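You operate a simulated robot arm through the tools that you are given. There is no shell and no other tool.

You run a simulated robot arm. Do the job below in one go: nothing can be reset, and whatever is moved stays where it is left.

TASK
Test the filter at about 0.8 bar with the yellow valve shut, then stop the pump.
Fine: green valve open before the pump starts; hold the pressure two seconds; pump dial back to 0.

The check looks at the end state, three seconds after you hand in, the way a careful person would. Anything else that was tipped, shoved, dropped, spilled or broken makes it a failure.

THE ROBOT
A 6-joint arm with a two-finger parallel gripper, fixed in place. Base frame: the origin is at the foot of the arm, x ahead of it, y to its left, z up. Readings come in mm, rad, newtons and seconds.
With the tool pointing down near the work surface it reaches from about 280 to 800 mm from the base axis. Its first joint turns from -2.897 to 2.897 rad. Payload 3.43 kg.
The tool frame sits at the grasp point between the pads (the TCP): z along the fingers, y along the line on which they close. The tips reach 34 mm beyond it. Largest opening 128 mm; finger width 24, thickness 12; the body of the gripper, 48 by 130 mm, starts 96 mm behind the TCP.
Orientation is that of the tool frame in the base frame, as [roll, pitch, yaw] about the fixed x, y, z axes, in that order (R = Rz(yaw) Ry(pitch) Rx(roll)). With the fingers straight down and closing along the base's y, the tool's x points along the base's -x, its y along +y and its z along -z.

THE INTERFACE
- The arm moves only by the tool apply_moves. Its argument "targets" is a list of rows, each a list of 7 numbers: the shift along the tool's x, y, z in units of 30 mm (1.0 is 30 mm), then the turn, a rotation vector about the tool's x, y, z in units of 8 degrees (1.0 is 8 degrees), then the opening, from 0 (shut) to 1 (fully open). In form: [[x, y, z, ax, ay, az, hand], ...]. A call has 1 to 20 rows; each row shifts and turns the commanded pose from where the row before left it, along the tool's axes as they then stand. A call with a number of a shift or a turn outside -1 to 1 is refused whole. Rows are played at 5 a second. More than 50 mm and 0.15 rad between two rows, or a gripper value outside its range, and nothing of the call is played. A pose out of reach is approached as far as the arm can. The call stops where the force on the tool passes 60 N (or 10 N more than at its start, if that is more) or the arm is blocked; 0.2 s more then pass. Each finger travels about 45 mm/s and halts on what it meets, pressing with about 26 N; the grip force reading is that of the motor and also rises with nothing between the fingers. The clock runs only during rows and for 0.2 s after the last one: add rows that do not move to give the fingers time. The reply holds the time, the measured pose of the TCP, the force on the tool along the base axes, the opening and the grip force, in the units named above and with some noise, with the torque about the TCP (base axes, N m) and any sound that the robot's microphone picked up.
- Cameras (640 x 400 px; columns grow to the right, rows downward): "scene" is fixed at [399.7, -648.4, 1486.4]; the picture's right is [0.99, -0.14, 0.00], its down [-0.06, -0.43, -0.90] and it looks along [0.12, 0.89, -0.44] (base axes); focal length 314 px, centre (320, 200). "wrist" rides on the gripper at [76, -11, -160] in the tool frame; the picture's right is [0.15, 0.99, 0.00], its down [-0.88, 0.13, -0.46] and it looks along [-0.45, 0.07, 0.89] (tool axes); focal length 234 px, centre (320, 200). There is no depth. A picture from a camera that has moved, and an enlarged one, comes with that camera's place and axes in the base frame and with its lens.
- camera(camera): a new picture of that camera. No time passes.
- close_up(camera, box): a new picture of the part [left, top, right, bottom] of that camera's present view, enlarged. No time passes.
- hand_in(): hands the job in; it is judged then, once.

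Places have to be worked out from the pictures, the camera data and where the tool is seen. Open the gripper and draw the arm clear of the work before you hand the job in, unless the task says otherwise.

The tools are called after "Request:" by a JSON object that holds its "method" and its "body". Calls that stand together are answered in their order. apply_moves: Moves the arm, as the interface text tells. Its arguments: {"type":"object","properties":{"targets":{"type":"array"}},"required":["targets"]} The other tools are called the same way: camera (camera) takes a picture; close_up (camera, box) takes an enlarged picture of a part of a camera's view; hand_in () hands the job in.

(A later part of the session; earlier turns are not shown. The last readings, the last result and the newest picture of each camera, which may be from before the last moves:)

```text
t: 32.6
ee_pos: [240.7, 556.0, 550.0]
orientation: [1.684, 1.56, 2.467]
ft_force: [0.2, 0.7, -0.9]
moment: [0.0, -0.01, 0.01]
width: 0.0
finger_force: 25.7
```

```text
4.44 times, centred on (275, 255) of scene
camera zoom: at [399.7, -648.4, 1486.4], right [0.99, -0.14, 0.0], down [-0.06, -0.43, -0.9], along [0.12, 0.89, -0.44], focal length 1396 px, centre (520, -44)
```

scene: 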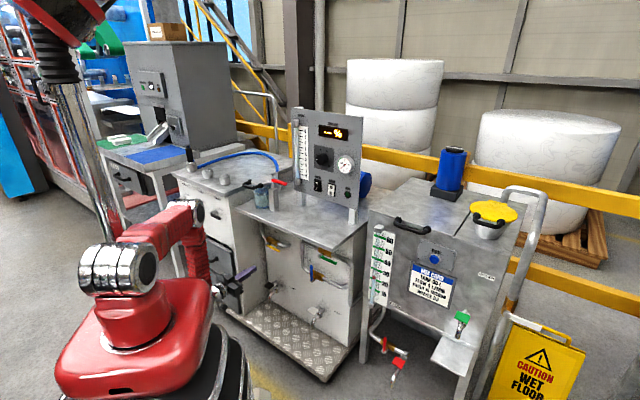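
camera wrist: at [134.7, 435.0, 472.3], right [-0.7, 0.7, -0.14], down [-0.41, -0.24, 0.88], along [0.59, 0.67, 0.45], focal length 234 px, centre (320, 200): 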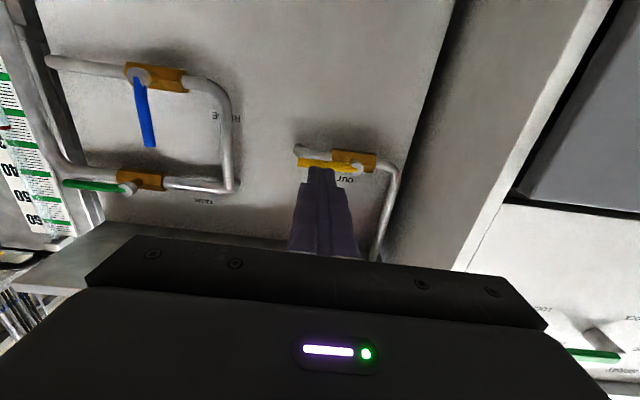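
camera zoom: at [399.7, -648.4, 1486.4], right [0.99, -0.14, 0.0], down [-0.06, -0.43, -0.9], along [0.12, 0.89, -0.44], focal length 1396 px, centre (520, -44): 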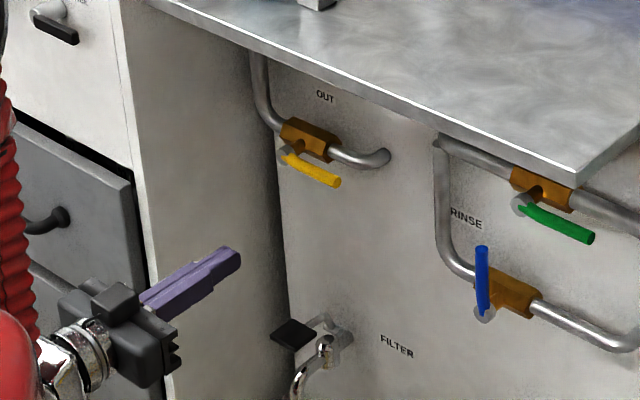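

Refined: the yellow pivot is at (727, 279, 579), the lever's lower side at z≈572, and the pipe and body front at about 749 out. The fingers at z 550 clear it by about 10 mm, so I advance 138 mm beneath the lever to tip depth ≈736.

Request:
{"method": "apply_moves", "body": {"targets": [[0, 0, 1, 0, 0, 0, 0], [0, 0, 1, 0, 0, 0, 0], [0, 0, 1, 0, 0, 0, 0], [0, 0, 0.8, 0, 0, 0, 0], [0, 0, 0.8, 0, 0, 0, 0], [0, 0, 0, 0, 0, 0, 0]]}}

Request:
{"method": "camera", "body": {"camera": "wrist"}}

Request:
{"method": "close_up", "body": {"camera": "scene", "box": [235, 210, 315, 300]}}

```text
t: 34.0
ee_pos: [338.1, 655.8, 549.1]
orientation: [1.724, 1.56, 2.508]
ft_force: [0.0, -0.3, 0.7]
moment: [0.0, -0.03, 0.0]
width: 0.0
finger_force: 25.8
```

```text
taken
camera wrist: at [232.5, 533.2, 472.6], right [-0.7, 0.7, -0.14], down [-0.41, -0.23, 0.88], along [0.59, 0.67, 0.45], focal length 234 px, centre (320, 200)
```

wrist: 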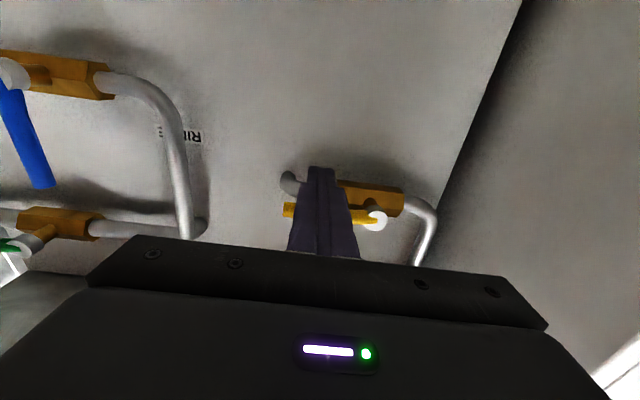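

```text
4.44 times, centred on (275, 255) of scene
camera zoom: at [399.7, -648.4, 1486.4], right [0.99, -0.14, 0.0], down [-0.06, -0.43, -0.9], along [0.12, 0.89, -0.44], focal length 1396 px, centre (520, -44)
```

zoom: 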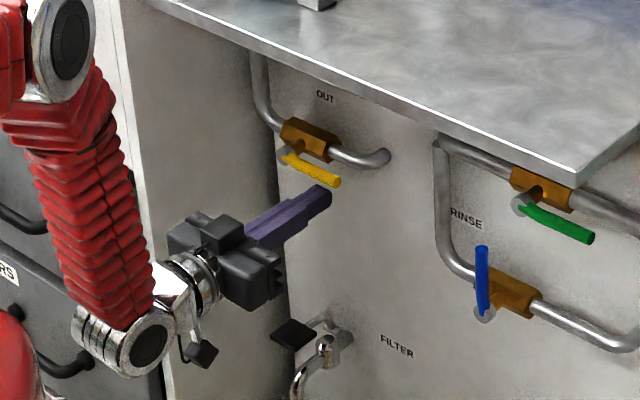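

No contact, and the tips are under the lever's outer part (tip about 737 out). I now sweep up and left along the arc to swing the yellow lever to vertical, i.e. shut.

Request:
{"method": "apply_moves", "body": {"targets": [[-0.17, 0, 0, 0, 0, 0, 0], [-0.17, 0, 0, 0, 0, 0, 0], [-0.21, -0.06, 0, 0, 0, 0, 0], [-0.21, -0.06, 0, 0, 0, 0, 0], [-0.24, -0.01, 0, 0, 0, 0, 0], [-0.24, 0, 0, 0, 0, 0, 0], [-0.25, 0.06, 0, 0, 0, 0, 0], [-0.25, 0.06, 0, 0, 0, 0, 0], [-0.24, 0.14, 0, 0, 0, 0, 0], [-0.24, 0.14, 0, 0, 0, 0, 0], [0, 0, 0, 0, 0, 0, 0]]}}

Request:
{"method": "camera", "body": {"camera": "wrist"}}

Request:
{"method": "close_up", "body": {"camera": "scene", "box": [235, 210, 315, 300]}}

```text
t: 35.1
ee_pos: [337.6, 646.2, 561.9]
orientation: [3.006, 1.541, -2.489]
ft_force: [-0.1, -0.3, -13.7]
moment: [-0.28, 0.27, 0.2]
width: 0.3
finger_force: 26.2
stopped in row 5: the force on the tool passed its limit at 65 N (the readings are from after the stop); the commanded pose is now the measured one
```

```text
taken
camera wrist: at [231.8, 523.2, 489.9], right [-0.7, 0.7, -0.14], down [-0.39, -0.21, 0.89], along [0.59, 0.69, 0.42], focal length 234 px, centre (320, 200)
```

wrist: 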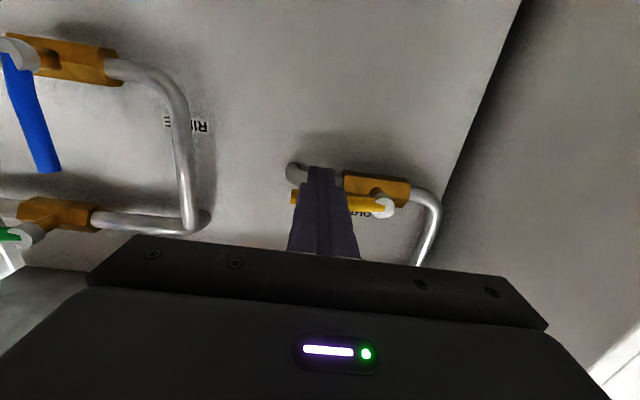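

```text
4.44 times, centred on (275, 255) of scene
camera zoom: at [399.7, -648.4, 1486.4], right [0.99, -0.14, 0.0], down [-0.06, -0.43, -0.9], along [0.12, 0.89, -0.44], focal length 1396 px, centre (520, -44)
```

zoom: 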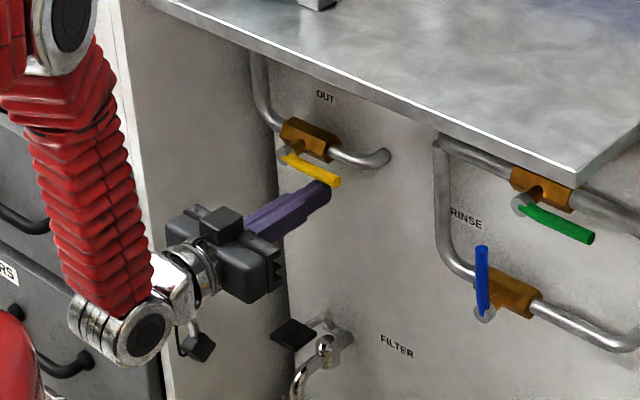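

The upward push met a hard stop at 65 N and the lever did not budge, so yellow evidently doesn't turn upward from here. I back off down and out, then come in above it to test gently whether it turns down.

Request:
{"method": "apply_moves", "body": {"targets": [[0.3, 0, 0, 0, 0, 0, 0], [0.1, 0, 0, 0, 0, 0, 0], [0, 0, -0.7, 0, 0, 0, 0], [0, 0, -1, 0, 0, 0, 0], [0, 0, -1, 0, 0, 0, 0], [0, 0, 0, 0, 0, 0, 0]]}}

Request:
{"method": "close_up", "body": {"camera": "wrist", "box": [270, 120, 430, 220]}}

Request:
{"method": "close_up", "body": {"camera": "scene", "box": [255, 225, 305, 265]}}

```text
t: 36.5
ee_pos: [279.9, 589.1, 554.0]
orientation: [2.916, 1.547, -2.578]
ft_force: [0.3, -0.5, 0.6]
moment: [0.03, 0.0, 0.03]
width: 0.0
finger_force: 26.4
```

```text
4.00 times, centred on (350, 170) of wrist
camera zoom: at [175.3, 467.3, 481.7], right [-0.7, 0.7, -0.14], down [-0.4, -0.22, 0.89], along [0.59, 0.68, 0.43], focal length 937 px, centre (200, 320)
```

zoom: 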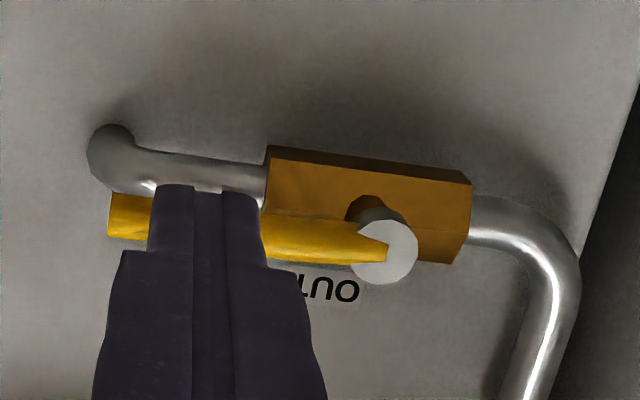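

```text
10.00 times, centred on (280, 245) of scene
camera zoom: at [399.7, -648.4, 1486.4], right [0.99, -0.14, 0.0], down [-0.06, -0.43, -0.9], along [0.12, 0.89, -0.44], focal length 3140 px, centre (720, -250)
```

zoom: 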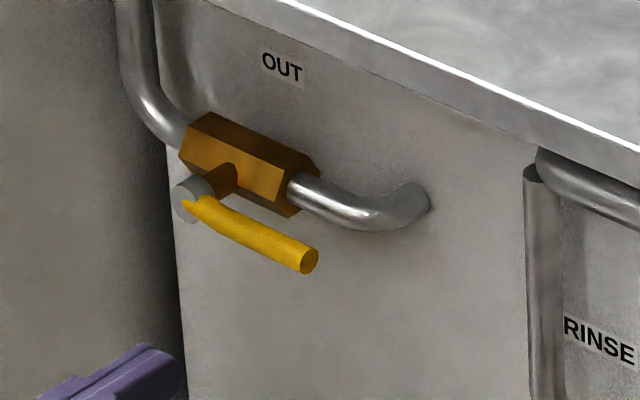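

The lever is unchanged and undamaged. I level the tool (1.3°), rise to z≈612 in front of it, then slide in above the lever.

Request:
{"method": "apply_moves", "body": {"targets": [[-0.95, 0, 0, 0, -0.165, 0, 0], [-0.95, 0, 0, 0, 0, 0, 0], [-0.05, 0, 0, 0, 0, 0, 0], [0, 0, 0.98, 0, 0, 0, 0], [0, 0, 0.98, 0, 0, 0, 0], [0, 0, 0.95, 0, 0, 0, 0], [0, 0, 0, 0, 0, 0, 0]]}}

Request:
{"method": "camera", "body": {"camera": "wrist"}}

Request:
{"method": "close_up", "body": {"camera": "scene", "box": [235, 210, 315, 300]}}

```text
t: 38.1
ee_pos: [342.2, 652.3, 612.0]
orientation: [1.996, 1.567, 2.785]
ft_force: [-0.6, 0.2, 0.6]
moment: [0.01, 0.03, 0.01]
width: 0.2
finger_force: 26.1
```

```text
taken
camera wrist: at [239.1, 530.6, 536.1], right [-0.7, 0.7, -0.14], down [-0.41, -0.23, 0.88], along [0.58, 0.68, 0.45], focal length 234 px, centre (320, 200)
```

wrist: 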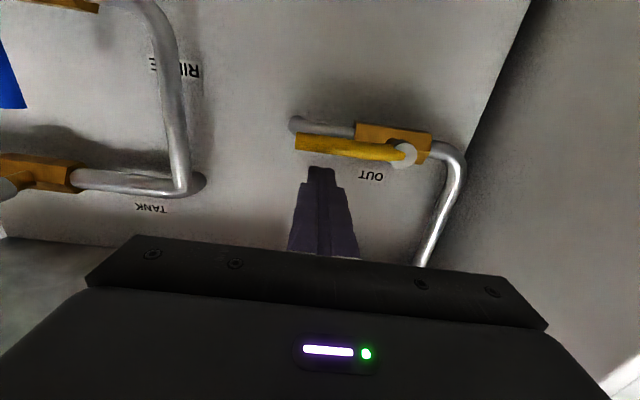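

```text
4.44 times, centred on (275, 255) of scene
camera zoom: at [399.7, -648.4, 1486.4], right [0.99, -0.14, 0.0], down [-0.06, -0.43, -0.9], along [0.12, 0.89, -0.44], focal length 1396 px, centre (520, -44)
```

zoom: 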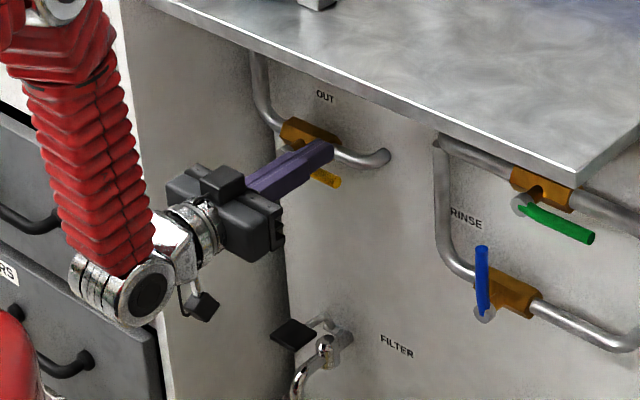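

The tips are above the lever. I press down gently in small steps and watch the force.

Request:
{"method": "apply_moves", "body": {"targets": [[0.23, 0.04, 0, 0, 0, 0, 0], [0.23, 0.04, 0, 0, 0, 0, 0], [0.21, -0.06, 0, 0, 0, 0, 0], [0.21, -0.06, 0, 0, 0, 0, 0], [0.24, -0.01, 0, 0, 0, 0, 0], [0.24, -0.01, 0, 0, 0, 0, 0], [0, 0, 0, 0, 0, 0, 0]]}}

Request:
{"method": "camera", "body": {"camera": "wrist"}}

Request:
{"method": "close_up", "body": {"camera": "scene", "box": [235, 210, 315, 300]}}

```text
t: 39.7
ee_pos: [343.4, 651.6, 571.2]
orientation: [1.983, 1.567, 2.771]
ft_force: [-0.1, 0.4, 0.0]
moment: [0.01, 0.03, -0.04]
width: 0.2
finger_force: 25.7
```

```text
taken
camera wrist: at [239.5, 529.5, 495.0], right [-0.7, 0.7, -0.14], down [-0.41, -0.23, 0.88], along [0.58, 0.68, 0.45], focal length 234 px, centre (320, 200)
```

wrist: 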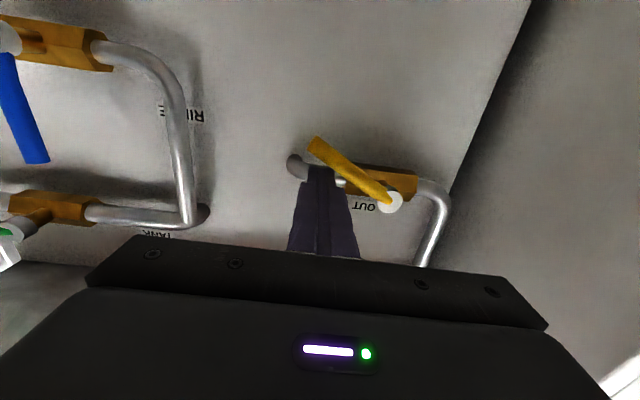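

```text
4.44 times, centred on (275, 255) of scene
camera zoom: at [399.7, -648.4, 1486.4], right [0.99, -0.14, 0.0], down [-0.06, -0.43, -0.9], along [0.12, 0.89, -0.44], focal length 1396 px, centre (520, -44)
```

zoom: 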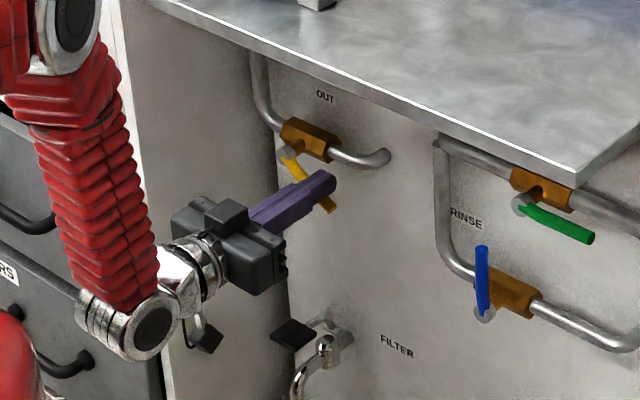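

The yellow lever turns down freely (about 30° so far). I continue the arc down and left until it is vertical, at its shut stop.

Request:
{"method": "apply_moves", "body": {"targets": [[0.25, 0.07, 0, 0, 0, 0, 0], [0.25, 0.07, 0, 0, 0, 0, 0], [0.24, 0.14, 0, 0, 0, 0, 0], [0.24, 0.14, 0, 0, 0, 0, 0], [0.2, 0.21, 0, 0, 0, 0, 0], [0.2, 0.21, 0, 0, 0, 0, 0], [0.13, 0.28, 0, 0, 0, 0, 0], [0.12, 0.28, 0, 0, 0, 0, 0], [0, 0.1, 0, 0, 0, 0, 0], [0, 0.1, 0, 0, 0, 0, 0], [0, 0, 0, 0, 0, 0, 0]]}}

Request:
{"method": "camera", "body": {"camera": "wrist"}}

Request:
{"method": "close_up", "body": {"camera": "scene", "box": [235, 210, 315, 300]}}

```text
t: 42.1
ee_pos: [312.4, 683.0, 522.7]
orientation: [2.213, 1.564, 2.995]
ft_force: [12.5, -14.8, -2.0]
moment: [-0.01, 0.02, -0.45]
width: 0.0
finger_force: 25.9
```

```text
taken
camera wrist: at [206.6, 561.9, 446.1], right [-0.7, 0.7, -0.14], down [-0.41, -0.23, 0.88], along [0.59, 0.67, 0.45], focal length 234 px, centre (320, 200)
```

wrist: 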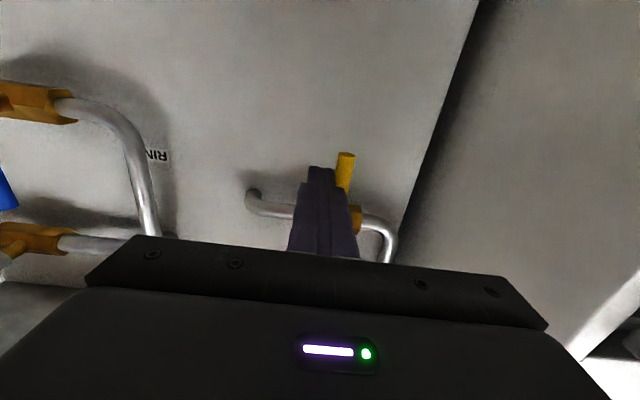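

```text
4.44 times, centred on (275, 255) of scene
camera zoom: at [399.7, -648.4, 1486.4], right [0.99, -0.14, 0.0], down [-0.06, -0.43, -0.9], along [0.12, 0.89, -0.44], focal length 1396 px, centre (520, -44)
```

zoom: 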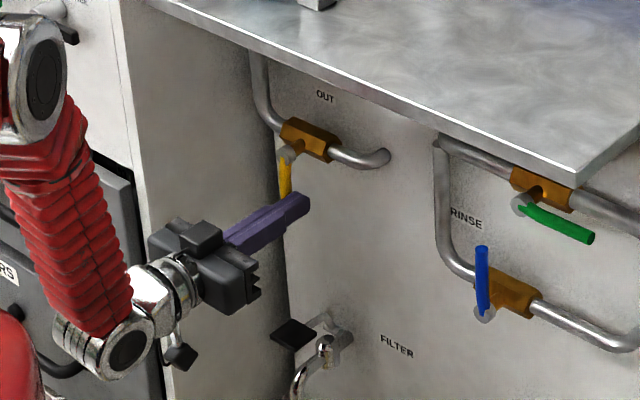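

The lever hangs vertical and about 19 N of reaction suggests it is at its stop. I nudge 4 mm more to be sure it is fully shut.

Request:
{"method": "apply_moves", "body": {"targets": [[0, 0.08, 0, 0, 0, 0, 0], [0, 0.07, 0, 0, 0, 0, 0], [0, 0, 0, 0, 0, 0, 0]]}}

```text
t: 42.9
ee_pos: [311.3, 684.8, 520.6]
orientation: [2.165, 1.563, 2.939]
ft_force: [23.2, -46.5, 5.9]
moment: [0.29, 0.09, -0.95]
width: 0.0
finger_force: 25.9
```

The force climbed to about 52 N with only 2 mm of motion, so it's at the stop and yellow is shut. I release to the right, back straight out and check.

Request:
{"method": "apply_moves", "body": {"targets": [[0, -0.3, 0, 0, 0, 0, 0], [0, -0.3, 0, 0, 0, 0, 0], [0, 0, -0.6, 0, 0, 0, 0], [0, 0, -1, 0, 0, 0, 0], [0, 0, -1, 0, 0, 0, 0], [0, 0, -1, 0, 0, 0, 0], [0, 0, -1, 0, 0, 0, 0], [0, 0, -0.4, 0, 0, 0, 0], [0, 0, 0, 0, 0, 0, 0]]}}

Request:
{"method": "close_up", "body": {"camera": "wrist", "box": [200, 60, 440, 210]}}

Request:
{"method": "close_up", "body": {"camera": "scene", "box": [235, 210, 315, 300]}}

Request:
{"method": "close_up", "body": {"camera": "scene", "box": [285, 100, 375, 210]}}

```text
t: 44.9
ee_pos: [212.2, 568.8, 521.7]
orientation: [1.858, 1.565, 2.646]
ft_force: [0.4, -0.4, 0.6]
moment: [0.0, 0.02, 0.0]
width: 0.1
finger_force: 26.2
```

```text
2.67 times, centred on (320, 135) of wrist
camera zoom: at [108.3, 447.7, 446.6], right [-0.7, 0.7, -0.14], down [-0.41, -0.23, 0.88], along [0.58, 0.68, 0.45], focal length 624 px, centre (320, 373)
```

zoom: 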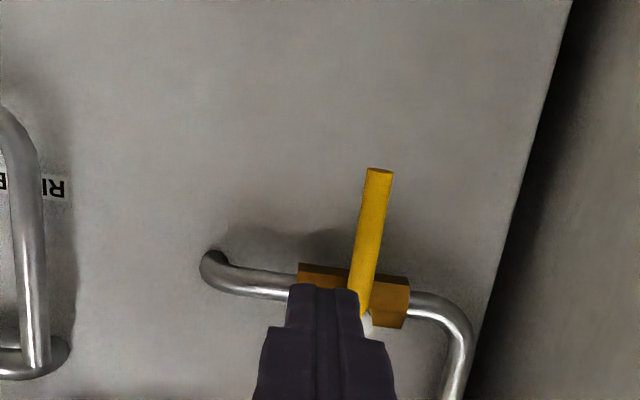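

```text
4.44 times, centred on (275, 255) of scene
camera zoom: at [399.7, -648.4, 1486.4], right [0.99, -0.14, 0.0], down [-0.06, -0.43, -0.9], along [0.12, 0.89, -0.44], focal length 1396 px, centre (520, -44)
```

zoom: 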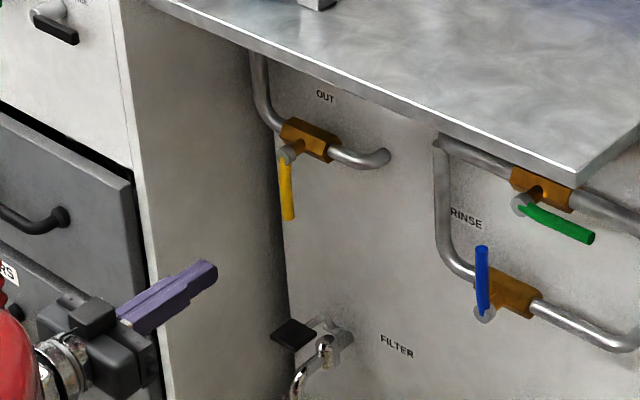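

```text
3.64 times, centred on (330, 155) of scene
camera zoom: at [399.7, -648.4, 1486.4], right [0.99, -0.14, 0.0], down [-0.06, -0.43, -0.9], along [0.12, 0.89, -0.44], focal length 1142 px, centre (284, 364)
```

zoom: 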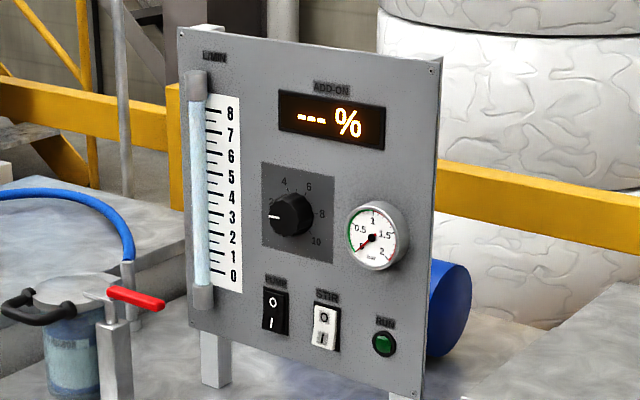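

All three are right now: yellow shut (vertical), green open, blue still shut. Next I rise clear of the table edge to face the instrument panel.

Request:
{"method": "apply_moves", "body": {"targets": [[-1, -0.5, 0, 0, 0, 0, 0], [-1, -0.5, 0, 0, 0, 0, 0], [-1, -0.5, 0, 0, 0, 0, 0], [-1, -0.5, 0, 0, 0, 0, 0], [-1, -0.5, 0, 0, 0, 0, 0], [-1, -0.5, 0, 0, 0, 0, 0], [-1, -0.5, 0, 0, 0, 0, 0], [-1, -0.5, 0, 0, 0, 0, 0], [-1, -0.5, 0, 0, 0, 0, 0], [-1, -0.5, 0, 0, 0, 0, 0], [-1, -0.5, 0, 0, 0, 0, 0], [-1, -0.5, 0, 0, 0, 0, 0], [-1, -0.5, 0, 0, 0, 0, 0], [-1, -0.5, 0, 0, 0, 0, 0], [0, 0, 0, 0, 0, 0, 0]]}}

Request:
{"method": "camera", "body": {"camera": "wrist"}}

Request:
{"method": "camera", "body": {"camera": "scene"}}

```text
t: 48.1
ee_pos: [366.2, 422.2, 940.7]
orientation: [2.027, 1.565, 2.814]
ft_force: [0.0, 0.2, -0.1]
moment: [-0.02, -0.02, 0.02]
width: 0.0
finger_force: 26.1
```

```text
taken
camera wrist: at [261.4, 299.7, 864.9], right [-0.7, 0.7, -0.14], down [-0.41, -0.23, 0.88], along [0.58, 0.68, 0.45], focal length 234 px, centre (320, 200)
```

wrist: 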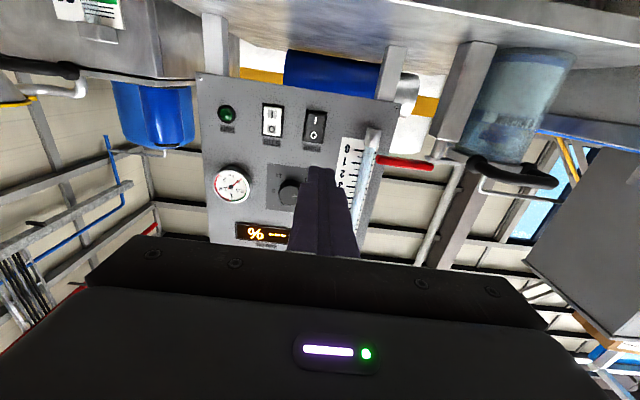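

```text
taken
```

scene: 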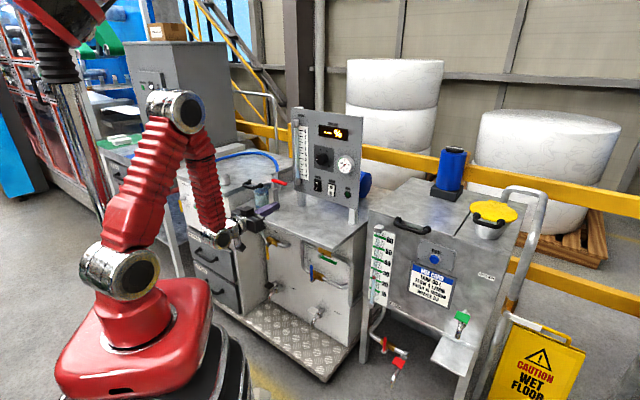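

I zoom in on the panel from here to locate the dial, switch and neighbours.

Request:
{"method": "close_up", "body": {"camera": "wrist", "box": [200, 80, 400, 205]}}

Request:
{"method": "close_up", "body": {"camera": "scene", "box": [300, 135, 364, 175]}}

Request:
{"method": "close_up", "body": {"camera": "scene", "box": [300, 170, 364, 210]}}

```text
3.20 times, centred on (300, 142) of wrist
camera zoom: at [261.4, 299.7, 864.9], right [-0.7, 0.7, -0.14], down [-0.41, -0.23, 0.88], along [0.58, 0.68, 0.45], focal length 749 px, centre (384, 384)
```

zoom: 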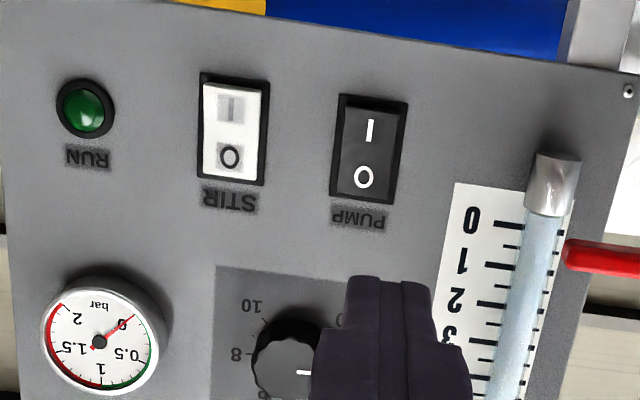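

```text
10.00 times, centred on (332, 155) of scene
camera zoom: at [399.7, -648.4, 1486.4], right [0.99, -0.14, 0.0], down [-0.06, -0.43, -0.9], along [0.12, 0.89, -0.44], focal length 3140 px, centre (200, 650)
```

zoom: 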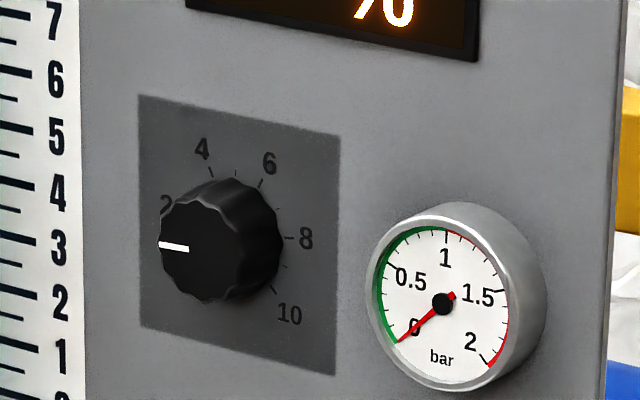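

```text
10.00 times, centred on (332, 190) of scene
camera zoom: at [399.7, -648.4, 1486.4], right [0.99, -0.14, 0.0], down [-0.06, -0.43, -0.9], along [0.12, 0.89, -0.44], focal length 3140 px, centre (200, 300)
```

zoom: 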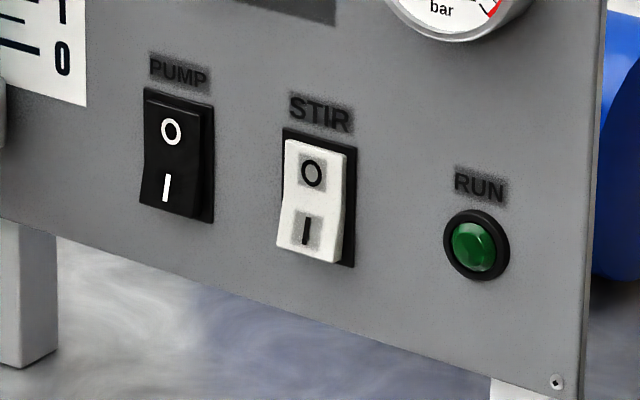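

From the two views, the dial centre is about l≈0, z≈1070 and the panel face about 829 out, with the knob front near 809. The PUMP "I" mark is at (820, 30, z 928) and "O" at (819, 30, z 952). I'll first zero the dial before starting the pump, so I move in front of it with the fingers part-open.

Request:
{"method": "apply_moves", "body": {"targets": [[-1, -0.3, 0, 0, 0, 0, 0.3], [-1, -0.3, 0, 0, 0, 0, 0.55], [-1, -0.3, 0, 0, 0, 0, 0.55], [-1, -0.3, 0, 0, 0, 0, 0.55], [-0.31, -0.1, 0.5, 0, 0, 0, 0.55], [0, 0, 1, 0, 0, 0, 0.55], [0, 0, 1, 0, 0, 0, 0.55], [0, 0, 1, 0, 0, 0, 0.55], [0, 0, 1, 0, 0, 0, 0.55], [0, 0, 0, 0, 0, 0, 0.55]]}}

Request:
{"method": "camera", "body": {"camera": "wrist"}}

Request:
{"method": "camera", "body": {"camera": "scene"}}

```text
t: 50.3
ee_pos: [498.2, 498.1, 1068.0]
orientation: [1.926, 1.563, 2.713]
ft_force: [0.4, 0.0, 0.0]
moment: [-0.01, 0.01, -0.01]
width: 70.4
finger_force: 0.1
out of reach, approached as far as the arm can: row 1, 2
```

```text
taken
camera wrist: at [392.9, 377.2, 992.3], right [-0.7, 0.7, -0.14], down [-0.41, -0.23, 0.88], along [0.58, 0.68, 0.45], focal length 234 px, centre (320, 200)
```

wrist: 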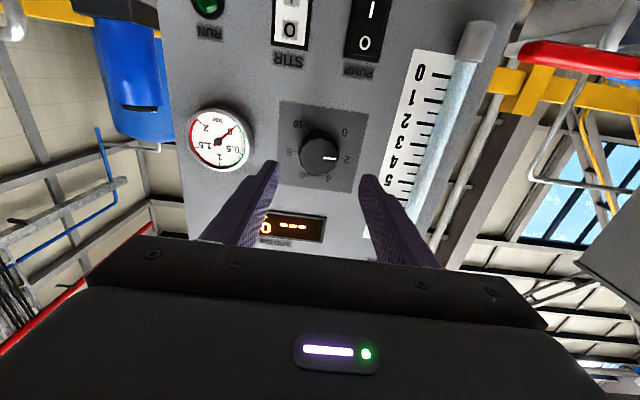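

```text
taken
```

scene: 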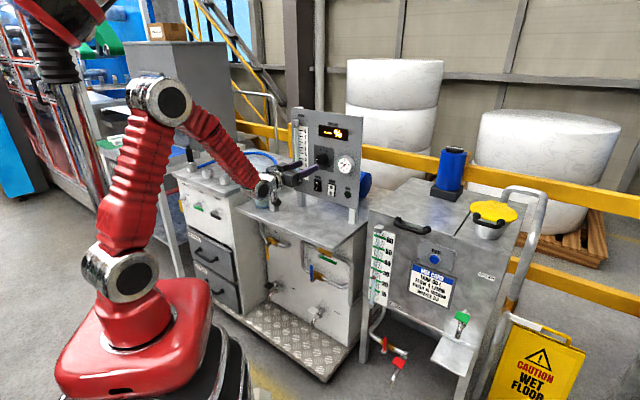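

The knob lies between the fingers in view. I zoom to read its pointer and centre precisely.

Request:
{"method": "close_up", "body": {"camera": "wrist", "box": [250, 90, 390, 200]}}

Request:
{"method": "close_up", "body": {"camera": "scene", "box": [290, 135, 354, 175]}}

```text
3.64 times, centred on (320, 145) of wrist
camera zoom: at [392.9, 377.2, 992.3], right [-0.7, 0.7, -0.14], down [-0.41, -0.23, 0.88], along [0.58, 0.68, 0.45], focal length 852 px, centre (320, 400)
```

zoom: 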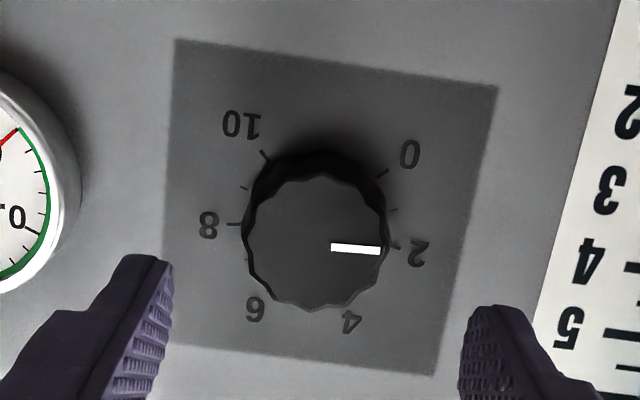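

```text
10.00 times, centred on (322, 155) of scene
camera zoom: at [399.7, -648.4, 1486.4], right [0.99, -0.14, 0.0], down [-0.06, -0.43, -0.9], along [0.12, 0.89, -0.44], focal length 3140 px, centre (300, 650)
```

zoom: 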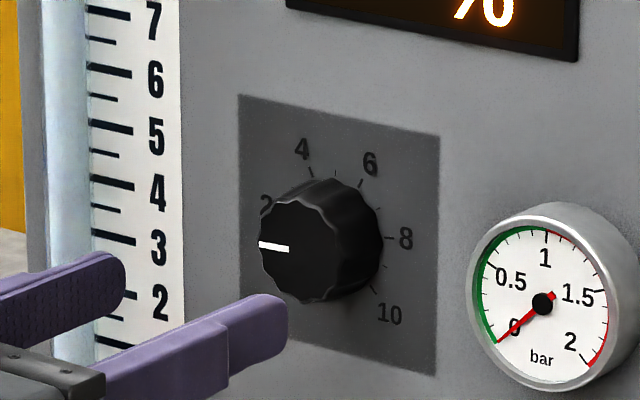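

The pointer reads about 1.6 (the "2" tick is just beyond), and the knob centre is at l≈0, z≈1071 with its front 806 out. I advance to tip depth ≈824, close on the knob and check the grip.

Request:
{"method": "apply_moves", "body": {"targets": [[-0.1, 0, 0.7, 0, 0, 0, 0.55], [0, 0, 0.7, 0, 0, 0, 0.55], [0, 0, 0.7, 0, 0, 0, 0.55], [0, 0, 0.7, 0, 0, 0, 0.55], [0, 0, 0, 0, 0, 0, 0.4], [0, 0, 0, 0, 0, 0, 0], [0, 0, 0, 0, 0, 0, 0], [0, 0, 0, 0, 0, 0, 0]]}}

Request:
{"method": "camera", "body": {"camera": "wrist"}}

Request:
{"method": "close_up", "body": {"camera": "scene", "box": [280, 125, 360, 185]}}

```text
t: 52.1
ee_pos: [557.2, 556.7, 1071.1]
orientation: [1.856, 1.563, 2.643]
ft_force: [12.5, -7.7, 0.7]
moment: [-0.02, -0.05, -0.73]
width: 46.4
finger_force: 44.7
```

```text
taken
camera wrist: at [452.4, 436.1, 995.5], right [-0.7, 0.7, -0.14], down [-0.41, -0.23, 0.88], along [0.59, 0.67, 0.45], focal length 234 px, centre (320, 200)
```

wrist: 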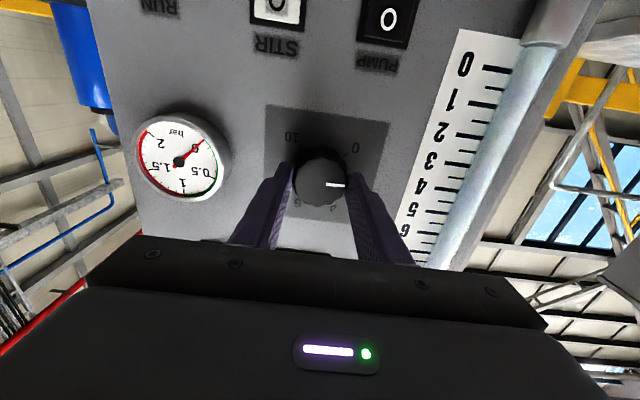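

```text
6.67 times, centred on (320, 155) of scene
camera zoom: at [399.7, -648.4, 1486.4], right [0.99, -0.14, 0.0], down [-0.06, -0.43, -0.9], along [0.12, 0.89, -0.44], focal length 2093 px, centre (320, 500)
```

zoom: 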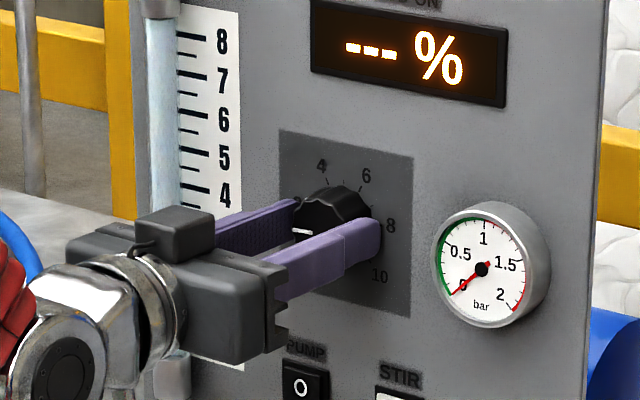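

The fingers have the knob (46 mm wide) with a slight sideways load of about 14 N to the right. I ease 2 mm that way and start turning counter-clockwise toward 0.

Request:
{"method": "apply_moves", "body": {"targets": [[0, -0.06, 0, 0, 0, 0, 0], [0, 0, 0, 0, 0, -0.5, 0], [0, 0, 0, 0, 0, -0.5, 0], [0, 0, 0, 0, 0, -0.5, 0], [0, 0, 0, 0, 0, -0.5, 0], [0, 0, 0, 0, 0, 0, 0]]}}

Request:
{"method": "close_up", "body": {"camera": "wrist", "box": [250, 90, 390, 240]}}

Request:
{"method": "close_up", "body": {"camera": "scene", "box": [300, 135, 364, 175]}}

```text
t: 53.5
ee_pos: [555.8, 558.5, 1071.1]
orientation: [-1.579, 1.295, -0.789]
ft_force: [2.9, -0.1, 1.6]
moment: [-0.31, 0.28, -0.05]
width: 46.8
finger_force: 45.2
```

```text
2.67 times, centred on (320, 165) of wrist
camera zoom: at [467.1, 421.3, 1001.4], right [-0.65, 0.64, -0.41], down [-0.58, -0.06, 0.81], along [0.5, 0.76, 0.41], focal length 624 px, centre (320, 293)
```

zoom: 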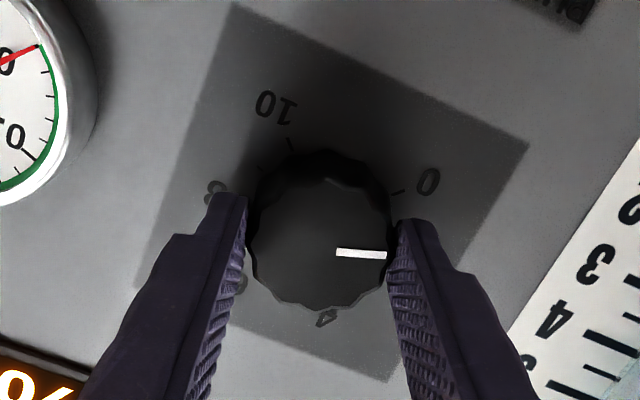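

```text
10.00 times, centred on (332, 155) of scene
camera zoom: at [399.7, -648.4, 1486.4], right [0.99, -0.14, 0.0], down [-0.06, -0.43, -0.9], along [0.12, 0.89, -0.44], focal length 3140 px, centre (200, 650)
```

zoom: 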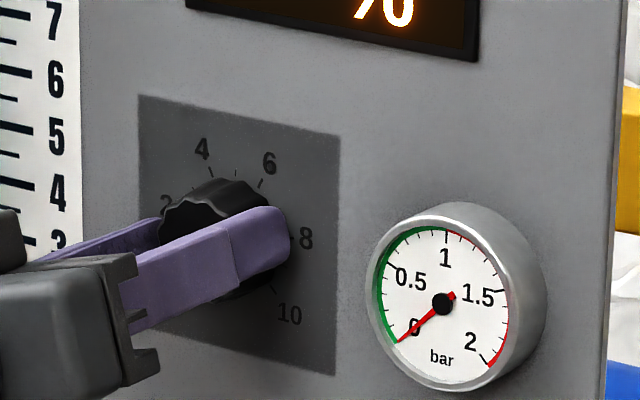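

The knob follows the gripper and its torque is small. I continue counter-clockwise for the remaining ~27° to 0.

Request:
{"method": "apply_moves", "body": {"targets": [[0, 0, 0, 0, 0, -0.5, 0], [0, 0, 0, 0, 0, -0.5, 0], [0, 0, 0, 0, 0, -0.5, 0], [0, 0, 0, 0, 0, -0.5, 0], [0, 0, 0, 0, 0, -0.5, 0], [0, 0, 0, 0, 0, -0.5, 0], [0, 0, 0, 0, 0, 0, 0]]}}

Request:
{"method": "close_up", "body": {"camera": "wrist", "box": [250, 90, 390, 240]}}

```text
t: 55.1
ee_pos: [556.1, 557.9, 1071.0]
orientation: [-1.575, 0.876, -0.785]
ft_force: [-1.7, 8.3, -0.9]
moment: [-0.15, 0.18, 0.21]
width: 46.5
finger_force: 44.8
```

```text
2.67 times, centred on (320, 165) of wrist
camera zoom: at [485.0, 403.5, 1020.1], right [-0.47, 0.47, -0.75], down [-0.79, 0.15, 0.59], along [0.39, 0.87, 0.3], focal length 624 px, centre (320, 293)
```

zoom: 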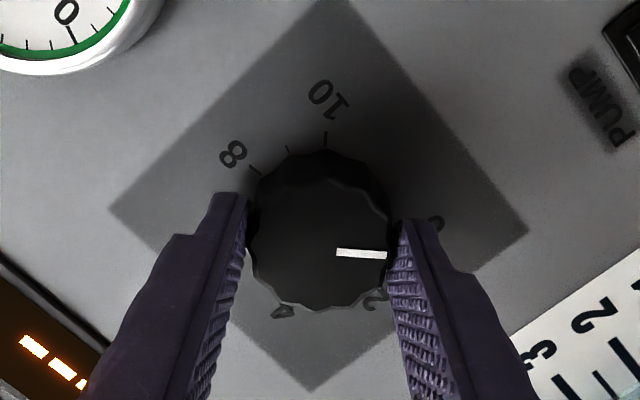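

Turned 40° so far, so the pointer should be about 3° short of 0. I turn a touch more and watch for the end stop.

Request:
{"method": "apply_moves", "body": {"targets": [[0, 0, 0, 0, 0, -0.25, 0], [0, 0, 0, 0, 0, -0.25, 0], [0, 0, 0, 0, 0, -0.15, 0], [0, 0, 0, 0, 0, 0, 0]]}}

Request:
{"method": "close_up", "body": {"camera": "wrist", "box": [250, 90, 390, 240]}}

```text
t: 56.1
ee_pos: [555.8, 557.1, 1070.9]
orientation: [-1.575, 0.786, -0.788]
ft_force: [-7.5, 5.5, -5.6]
moment: [0.5, 0.6, 0.37]
width: 46.6
finger_force: 44.9
```

```text
2.67 times, centred on (320, 165) of wrist
camera zoom: at [488.0, 400.2, 1025.2], right [-0.43, 0.42, -0.8], down [-0.83, 0.18, 0.53], along [0.37, 0.89, 0.27], focal length 624 px, centre (320, 293)
```

zoom: 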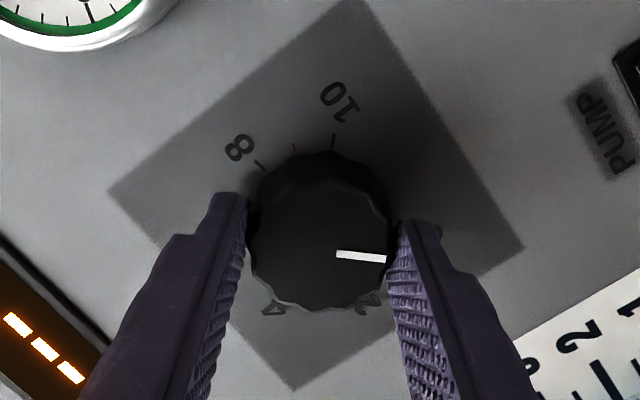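

The reaction torque (about 0.8 N·m) shows the dial is on its 0 stop. I open the fingers, back off 90 mm and roll the tool upright again.

Request:
{"method": "apply_moves", "body": {"targets": [[0, 0, 0, 0, 0, 0, 0.55], [0, 0, 0, 0, 0, 0, 0.55], [0, 0, 0, 0, 0, 0, 0.55], [0, 0, -0.7, 0, 0, 0, 0.55], [0, 0, -0.8, 0, 0, 0, 0.55], [0, 0, -1, 0, 0, 0, 0.55], [0, 0, -1, 0, 0, 1, 0.4], [0, 0, 0, 0, 0, 1, 0.2], [0, 0, 0, 0, 0, 1, 0], [0, 0, 0, 0, 0, 1, 0], [0, 0, 0, 0, 0, 1, 0], [0, 0, 0, 0, 0, 0.63, 0], [0, 0, 0, 0, 0, 0, 0]]}}

Request:
{"method": "camera", "body": {"camera": "wrist"}}

Request:
{"method": "close_up", "body": {"camera": "scene", "box": [290, 130, 370, 210]}}

```text
t: 58.9
ee_pos: [482.7, 482.1, 1071.2]
orientation: [2.031, 1.565, 2.817]
ft_force: [0.1, -0.2, 0.0]
moment: [0.04, 0.01, 0.01]
width: 0.0
finger_force: 26.1
```

```text
taken
camera wrist: at [378.4, 360.8, 995.8], right [-0.7, 0.7, -0.14], down [-0.41, -0.23, 0.88], along [0.58, 0.68, 0.45], focal length 234 px, centre (320, 200)
```

wrist: 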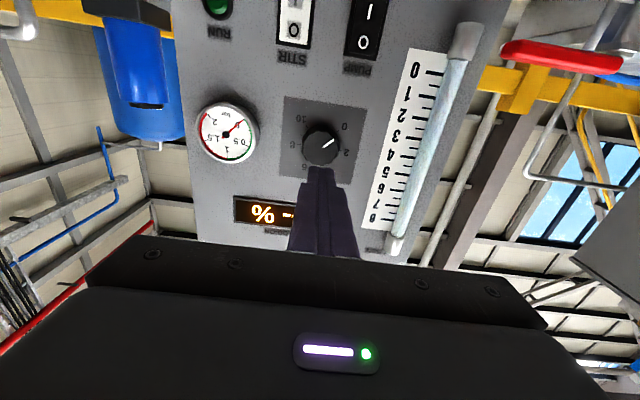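

```text
5.00 times, centred on (330, 170) of scene
camera zoom: at [399.7, -648.4, 1486.4], right [0.99, -0.14, 0.0], down [-0.06, -0.43, -0.9], along [0.12, 0.89, -0.44], focal length 1570 px, centre (270, 350)
```

zoom: 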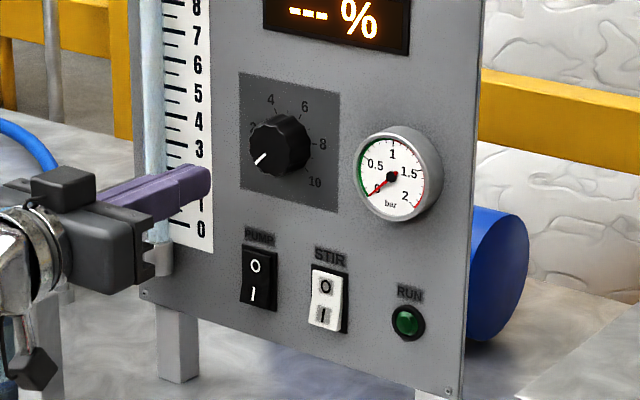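

The dial pointer is at 0. Now I drop to the PUMP switch: l≈30, z≈920 on its lower "I" half, fingers closed, still well short of the panel.

Request:
{"method": "apply_moves", "body": {"targets": [[0.9, 0.2, 0, 0, 0, 0, 0], [0.9, 0.2, 0, 0, 0, 0, 0], [0.9, 0.2, 0, 0, 0, 0, 0], [0.9, 0.2, 0, 0, 0, 0, 0], [0.9, 0.2, 0, 0, 0, 0, 0], [0.53, 0.01, 0, 0, 0, 0, 0], [0, 0, 1, 0, 0, 0, 0], [0, 0, 1, 0, 0, 0, 0], [0, 0, 0, 0, 0, 0, 0]]}}

Request:
{"method": "camera", "body": {"camera": "wrist"}}

Request:
{"method": "close_up", "body": {"camera": "scene", "box": [285, 150, 365, 220]}}

```text
t: 60.9
ee_pos: [502.7, 546.2, 920.0]
orientation: [2.342, 1.566, 3.13]
ft_force: [-0.9, -0.7, 0.7]
moment: [0.02, 0.0, -0.03]
width: 0.0
finger_force: 26.5
```

```text
taken
camera wrist: at [399.6, 425.1, 844.4], right [-0.7, 0.7, -0.14], down [-0.41, -0.23, 0.88], along [0.58, 0.68, 0.45], focal length 234 px, centre (320, 200)
```

wrist: 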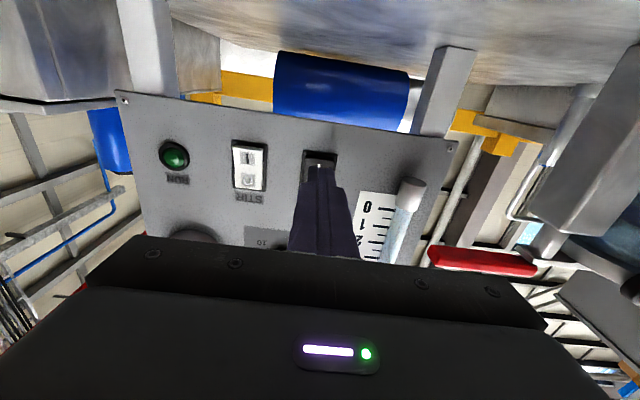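

```text
5.71 times, centred on (325, 185) of scene
camera zoom: at [399.7, -648.4, 1486.4], right [0.99, -0.14, 0.0], down [-0.06, -0.43, -0.9], along [0.12, 0.89, -0.44], focal length 1794 px, centre (291, 286)
```

zoom: 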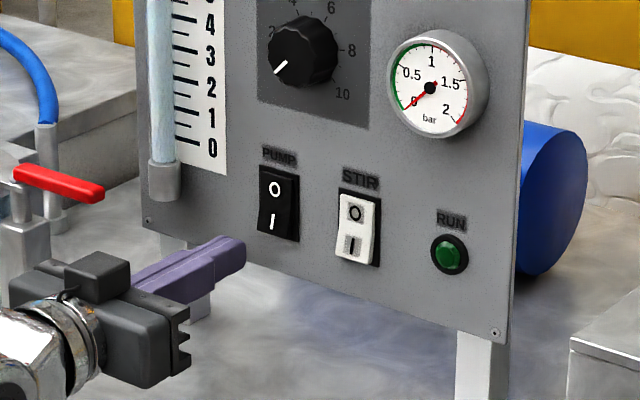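

The tips are lined up with the "I" half, clear of STIR and of the filter's red lever (about 28 mm to spare). I advance slowly onto the rocker.

Request:
{"method": "apply_moves", "body": {"targets": [[0, 0, 0.5, 0, 0, 0, 0], [0, 0, 0.5, 0, 0, 0, 0], [0, 0, 0.1, 0, 0, 0, 0], [0, 0, 0.1, 0, 0, 0, 0], [0, 0, 0.1, 0, 0, 0, 0], [0, 0, 0.1, 0, 0, 0, 0], [0, 0, 0, 0, 0, 0, 0]]}}

Request:
{"method": "close_up", "body": {"camera": "scene", "box": [285, 130, 365, 220]}}

```text
t: 62.5
ee_pos: [532.5, 576.8, 921.1]
orientation: [2.228, 1.567, 3.016]
ft_force: [0.0, 0.0, -0.1]
moment: [-0.03, 0.02, 0.01]
width: 0.0
finger_force: 26.0
```

```text
4.44 times, centred on (325, 175) of scene
camera zoom: at [399.7, -648.4, 1486.4], right [0.99, -0.14, 0.0], down [-0.06, -0.43, -0.9], along [0.12, 0.89, -0.44], focal length 1396 px, centre (298, 311)
```

zoom: 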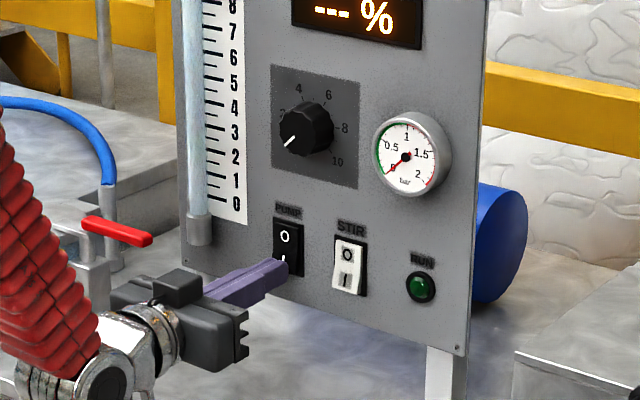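

No contact yet at tip ≈818. I continue in 2–3 mm steps.

Request:
{"method": "apply_moves", "body": {"targets": [[0, 0, 0.08, 0, 0, 0, 0], [0, 0, 0.08, 0, 0, 0, 0], [0, 0, 0.08, 0, 0, 0, 0], [0, 0, 0, 0, 0, 0, 0]]}}

Request:
{"method": "close_up", "body": {"camera": "scene", "box": [285, 130, 365, 220]}}

```text
t: 63.4
ee_pos: [535.7, 579.3, 921.1]
orientation: [2.505, 1.567, -2.989]
ft_force: [-20.9, -21.0, 6.0]
moment: [0.32, -0.44, -0.04]
width: 0.0
finger_force: 25.7
heard: click
stopped in row 4: the force on the tool passed its limit at 63 N (the readings are from after the stop); the commanded pose is now the measured one
```

```text
4.44 times, centred on (325, 175) of scene
camera zoom: at [399.7, -648.4, 1486.4], right [0.99, -0.14, 0.0], down [-0.06, -0.43, -0.9], along [0.12, 0.89, -0.44], focal length 1396 px, centre (298, 311)
```

zoom: 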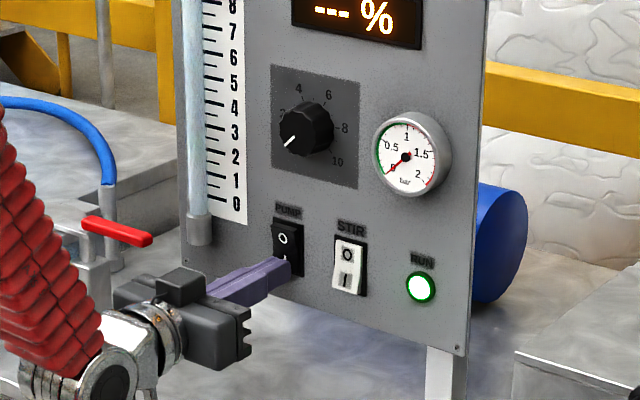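

A click, and the RUN lamp is lit: the pump is on with the dial at 0 and the gauge at 0. I back off, rise to the dial, and roll −45° so I have plenty of travel to turn clockwise.

Request:
{"method": "apply_moves", "body": {"targets": [[0, 0, -1, 0, 0, 0, 0], [0, 0, -1, 0, 0, 0, 0], [0, 0, -1, 0, 0, 0, 0], [-1, -0.2, 0, 0, 0, 0, 0.3], [-1, -0.2, 0, 0, 0, 0, 0.55], [-1, -0.2, 0, 0, 0, 0, 0.55], [-1, -0.2, 0, 0, 0, 0, 0.55], [-1, -0.2, 0, 0, 0, 0, 0.55], [0, -0.02, 0, 0, 0, -1, 0.55], [0, 0, 0, 0, 0, -1, 0.55], [0, 0, 0, 0, 0, -1, 0.55], [0, 0, 0, 0, 0, -1, 0.55], [0, 0, 0, 0, 0, -1, 0.55], [0, 0, 0, 0, 0, -0.62, 0.55], [0, 0, 0, 0, 0, 0, 0.55]]}}

Request:
{"method": "close_up", "body": {"camera": "wrist", "box": [220, 80, 420, 240]}}

Request:
{"method": "close_up", "body": {"camera": "scene", "box": [285, 130, 365, 220]}}

```text
t: 66.6
ee_pos: [496.0, 495.7, 1070.1]
orientation: [-1.576, 0.788, -0.789]
ft_force: [-1.0, 0.6, 0.3]
moment: [0.0, -0.02, 0.0]
width: 70.2
finger_force: 0.1
```

```text
2.50 times, centred on (320, 160) of wrist
camera zoom: at [427.4, 337.7, 1024.6], right [-0.43, 0.42, -0.8], down [-0.83, 0.18, 0.53], along [0.37, 0.89, 0.27], focal length 585 px, centre (320, 300)
```

zoom: 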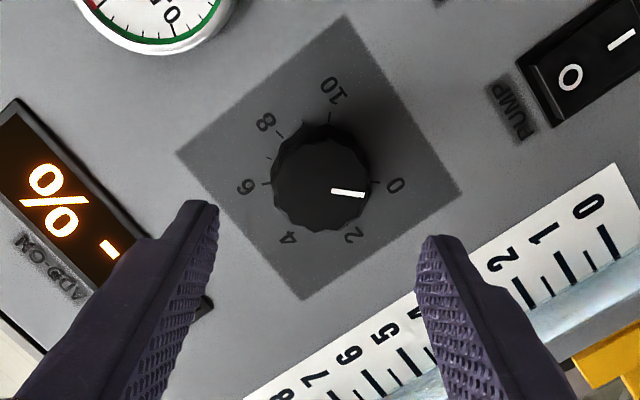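

```text
4.44 times, centred on (325, 175) of scene
camera zoom: at [399.7, -648.4, 1486.4], right [0.99, -0.14, 0.0], down [-0.06, -0.43, -0.9], along [0.12, 0.89, -0.44], focal length 1396 px, centre (298, 311)
```

zoom: 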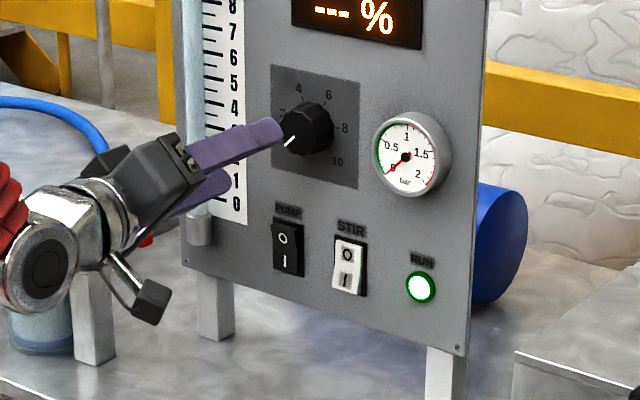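

The pump runs, the dial is at 0, and the fingers straddle the knob squarely. I advance and close on it.

Request:
{"method": "apply_moves", "body": {"targets": [[0, 0, 0.75, 0, 0, 0, 0.55], [0, 0, 0.75, 0, 0, 0, 0.55], [0, 0, 0.75, 0, 0, 0, 0.55], [0, 0, 0.68, 0, 0, 0, 0.55], [0, 0, 0, 0, 0, 0, 0.4], [0, 0, 0, 0, 0, 0, 0], [0, 0, 0, 0, 0, 0, 0], [0, 0, 0, 0, 0, 0, 0]]}}

Request:
{"method": "close_up", "body": {"camera": "wrist", "box": [220, 80, 420, 240]}}

Request:
{"method": "close_up", "body": {"camera": "scene", "box": [300, 135, 364, 175]}}

```text
t: 68.4
ee_pos: [557.6, 558.1, 1070.2]
orientation: [-1.576, 0.788, -0.79]
ft_force: [2.5, 4.6, -0.9]
moment: [-0.04, 0.03, -0.03]
width: 46.7
finger_force: 45.1
```

```text
2.50 times, centred on (320, 160) of wrist
camera zoom: at [489.3, 400.6, 1024.1], right [-0.43, 0.42, -0.8], down [-0.82, 0.18, 0.53], along [0.37, 0.89, 0.27], focal length 585 px, centre (320, 300)
```

zoom: 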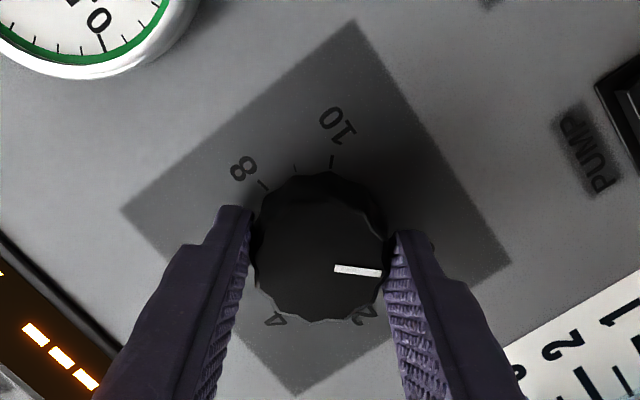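

```text
10.00 times, centred on (332, 155) of scene
camera zoom: at [399.7, -648.4, 1486.4], right [0.99, -0.14, 0.0], down [-0.06, -0.43, -0.9], along [0.12, 0.89, -0.44], focal length 3140 px, centre (200, 650)
```

zoom: 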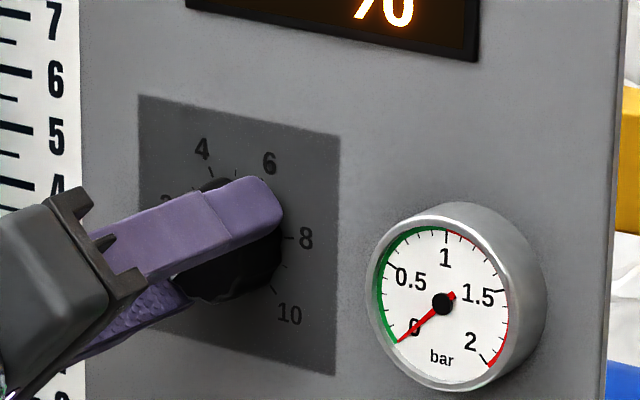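

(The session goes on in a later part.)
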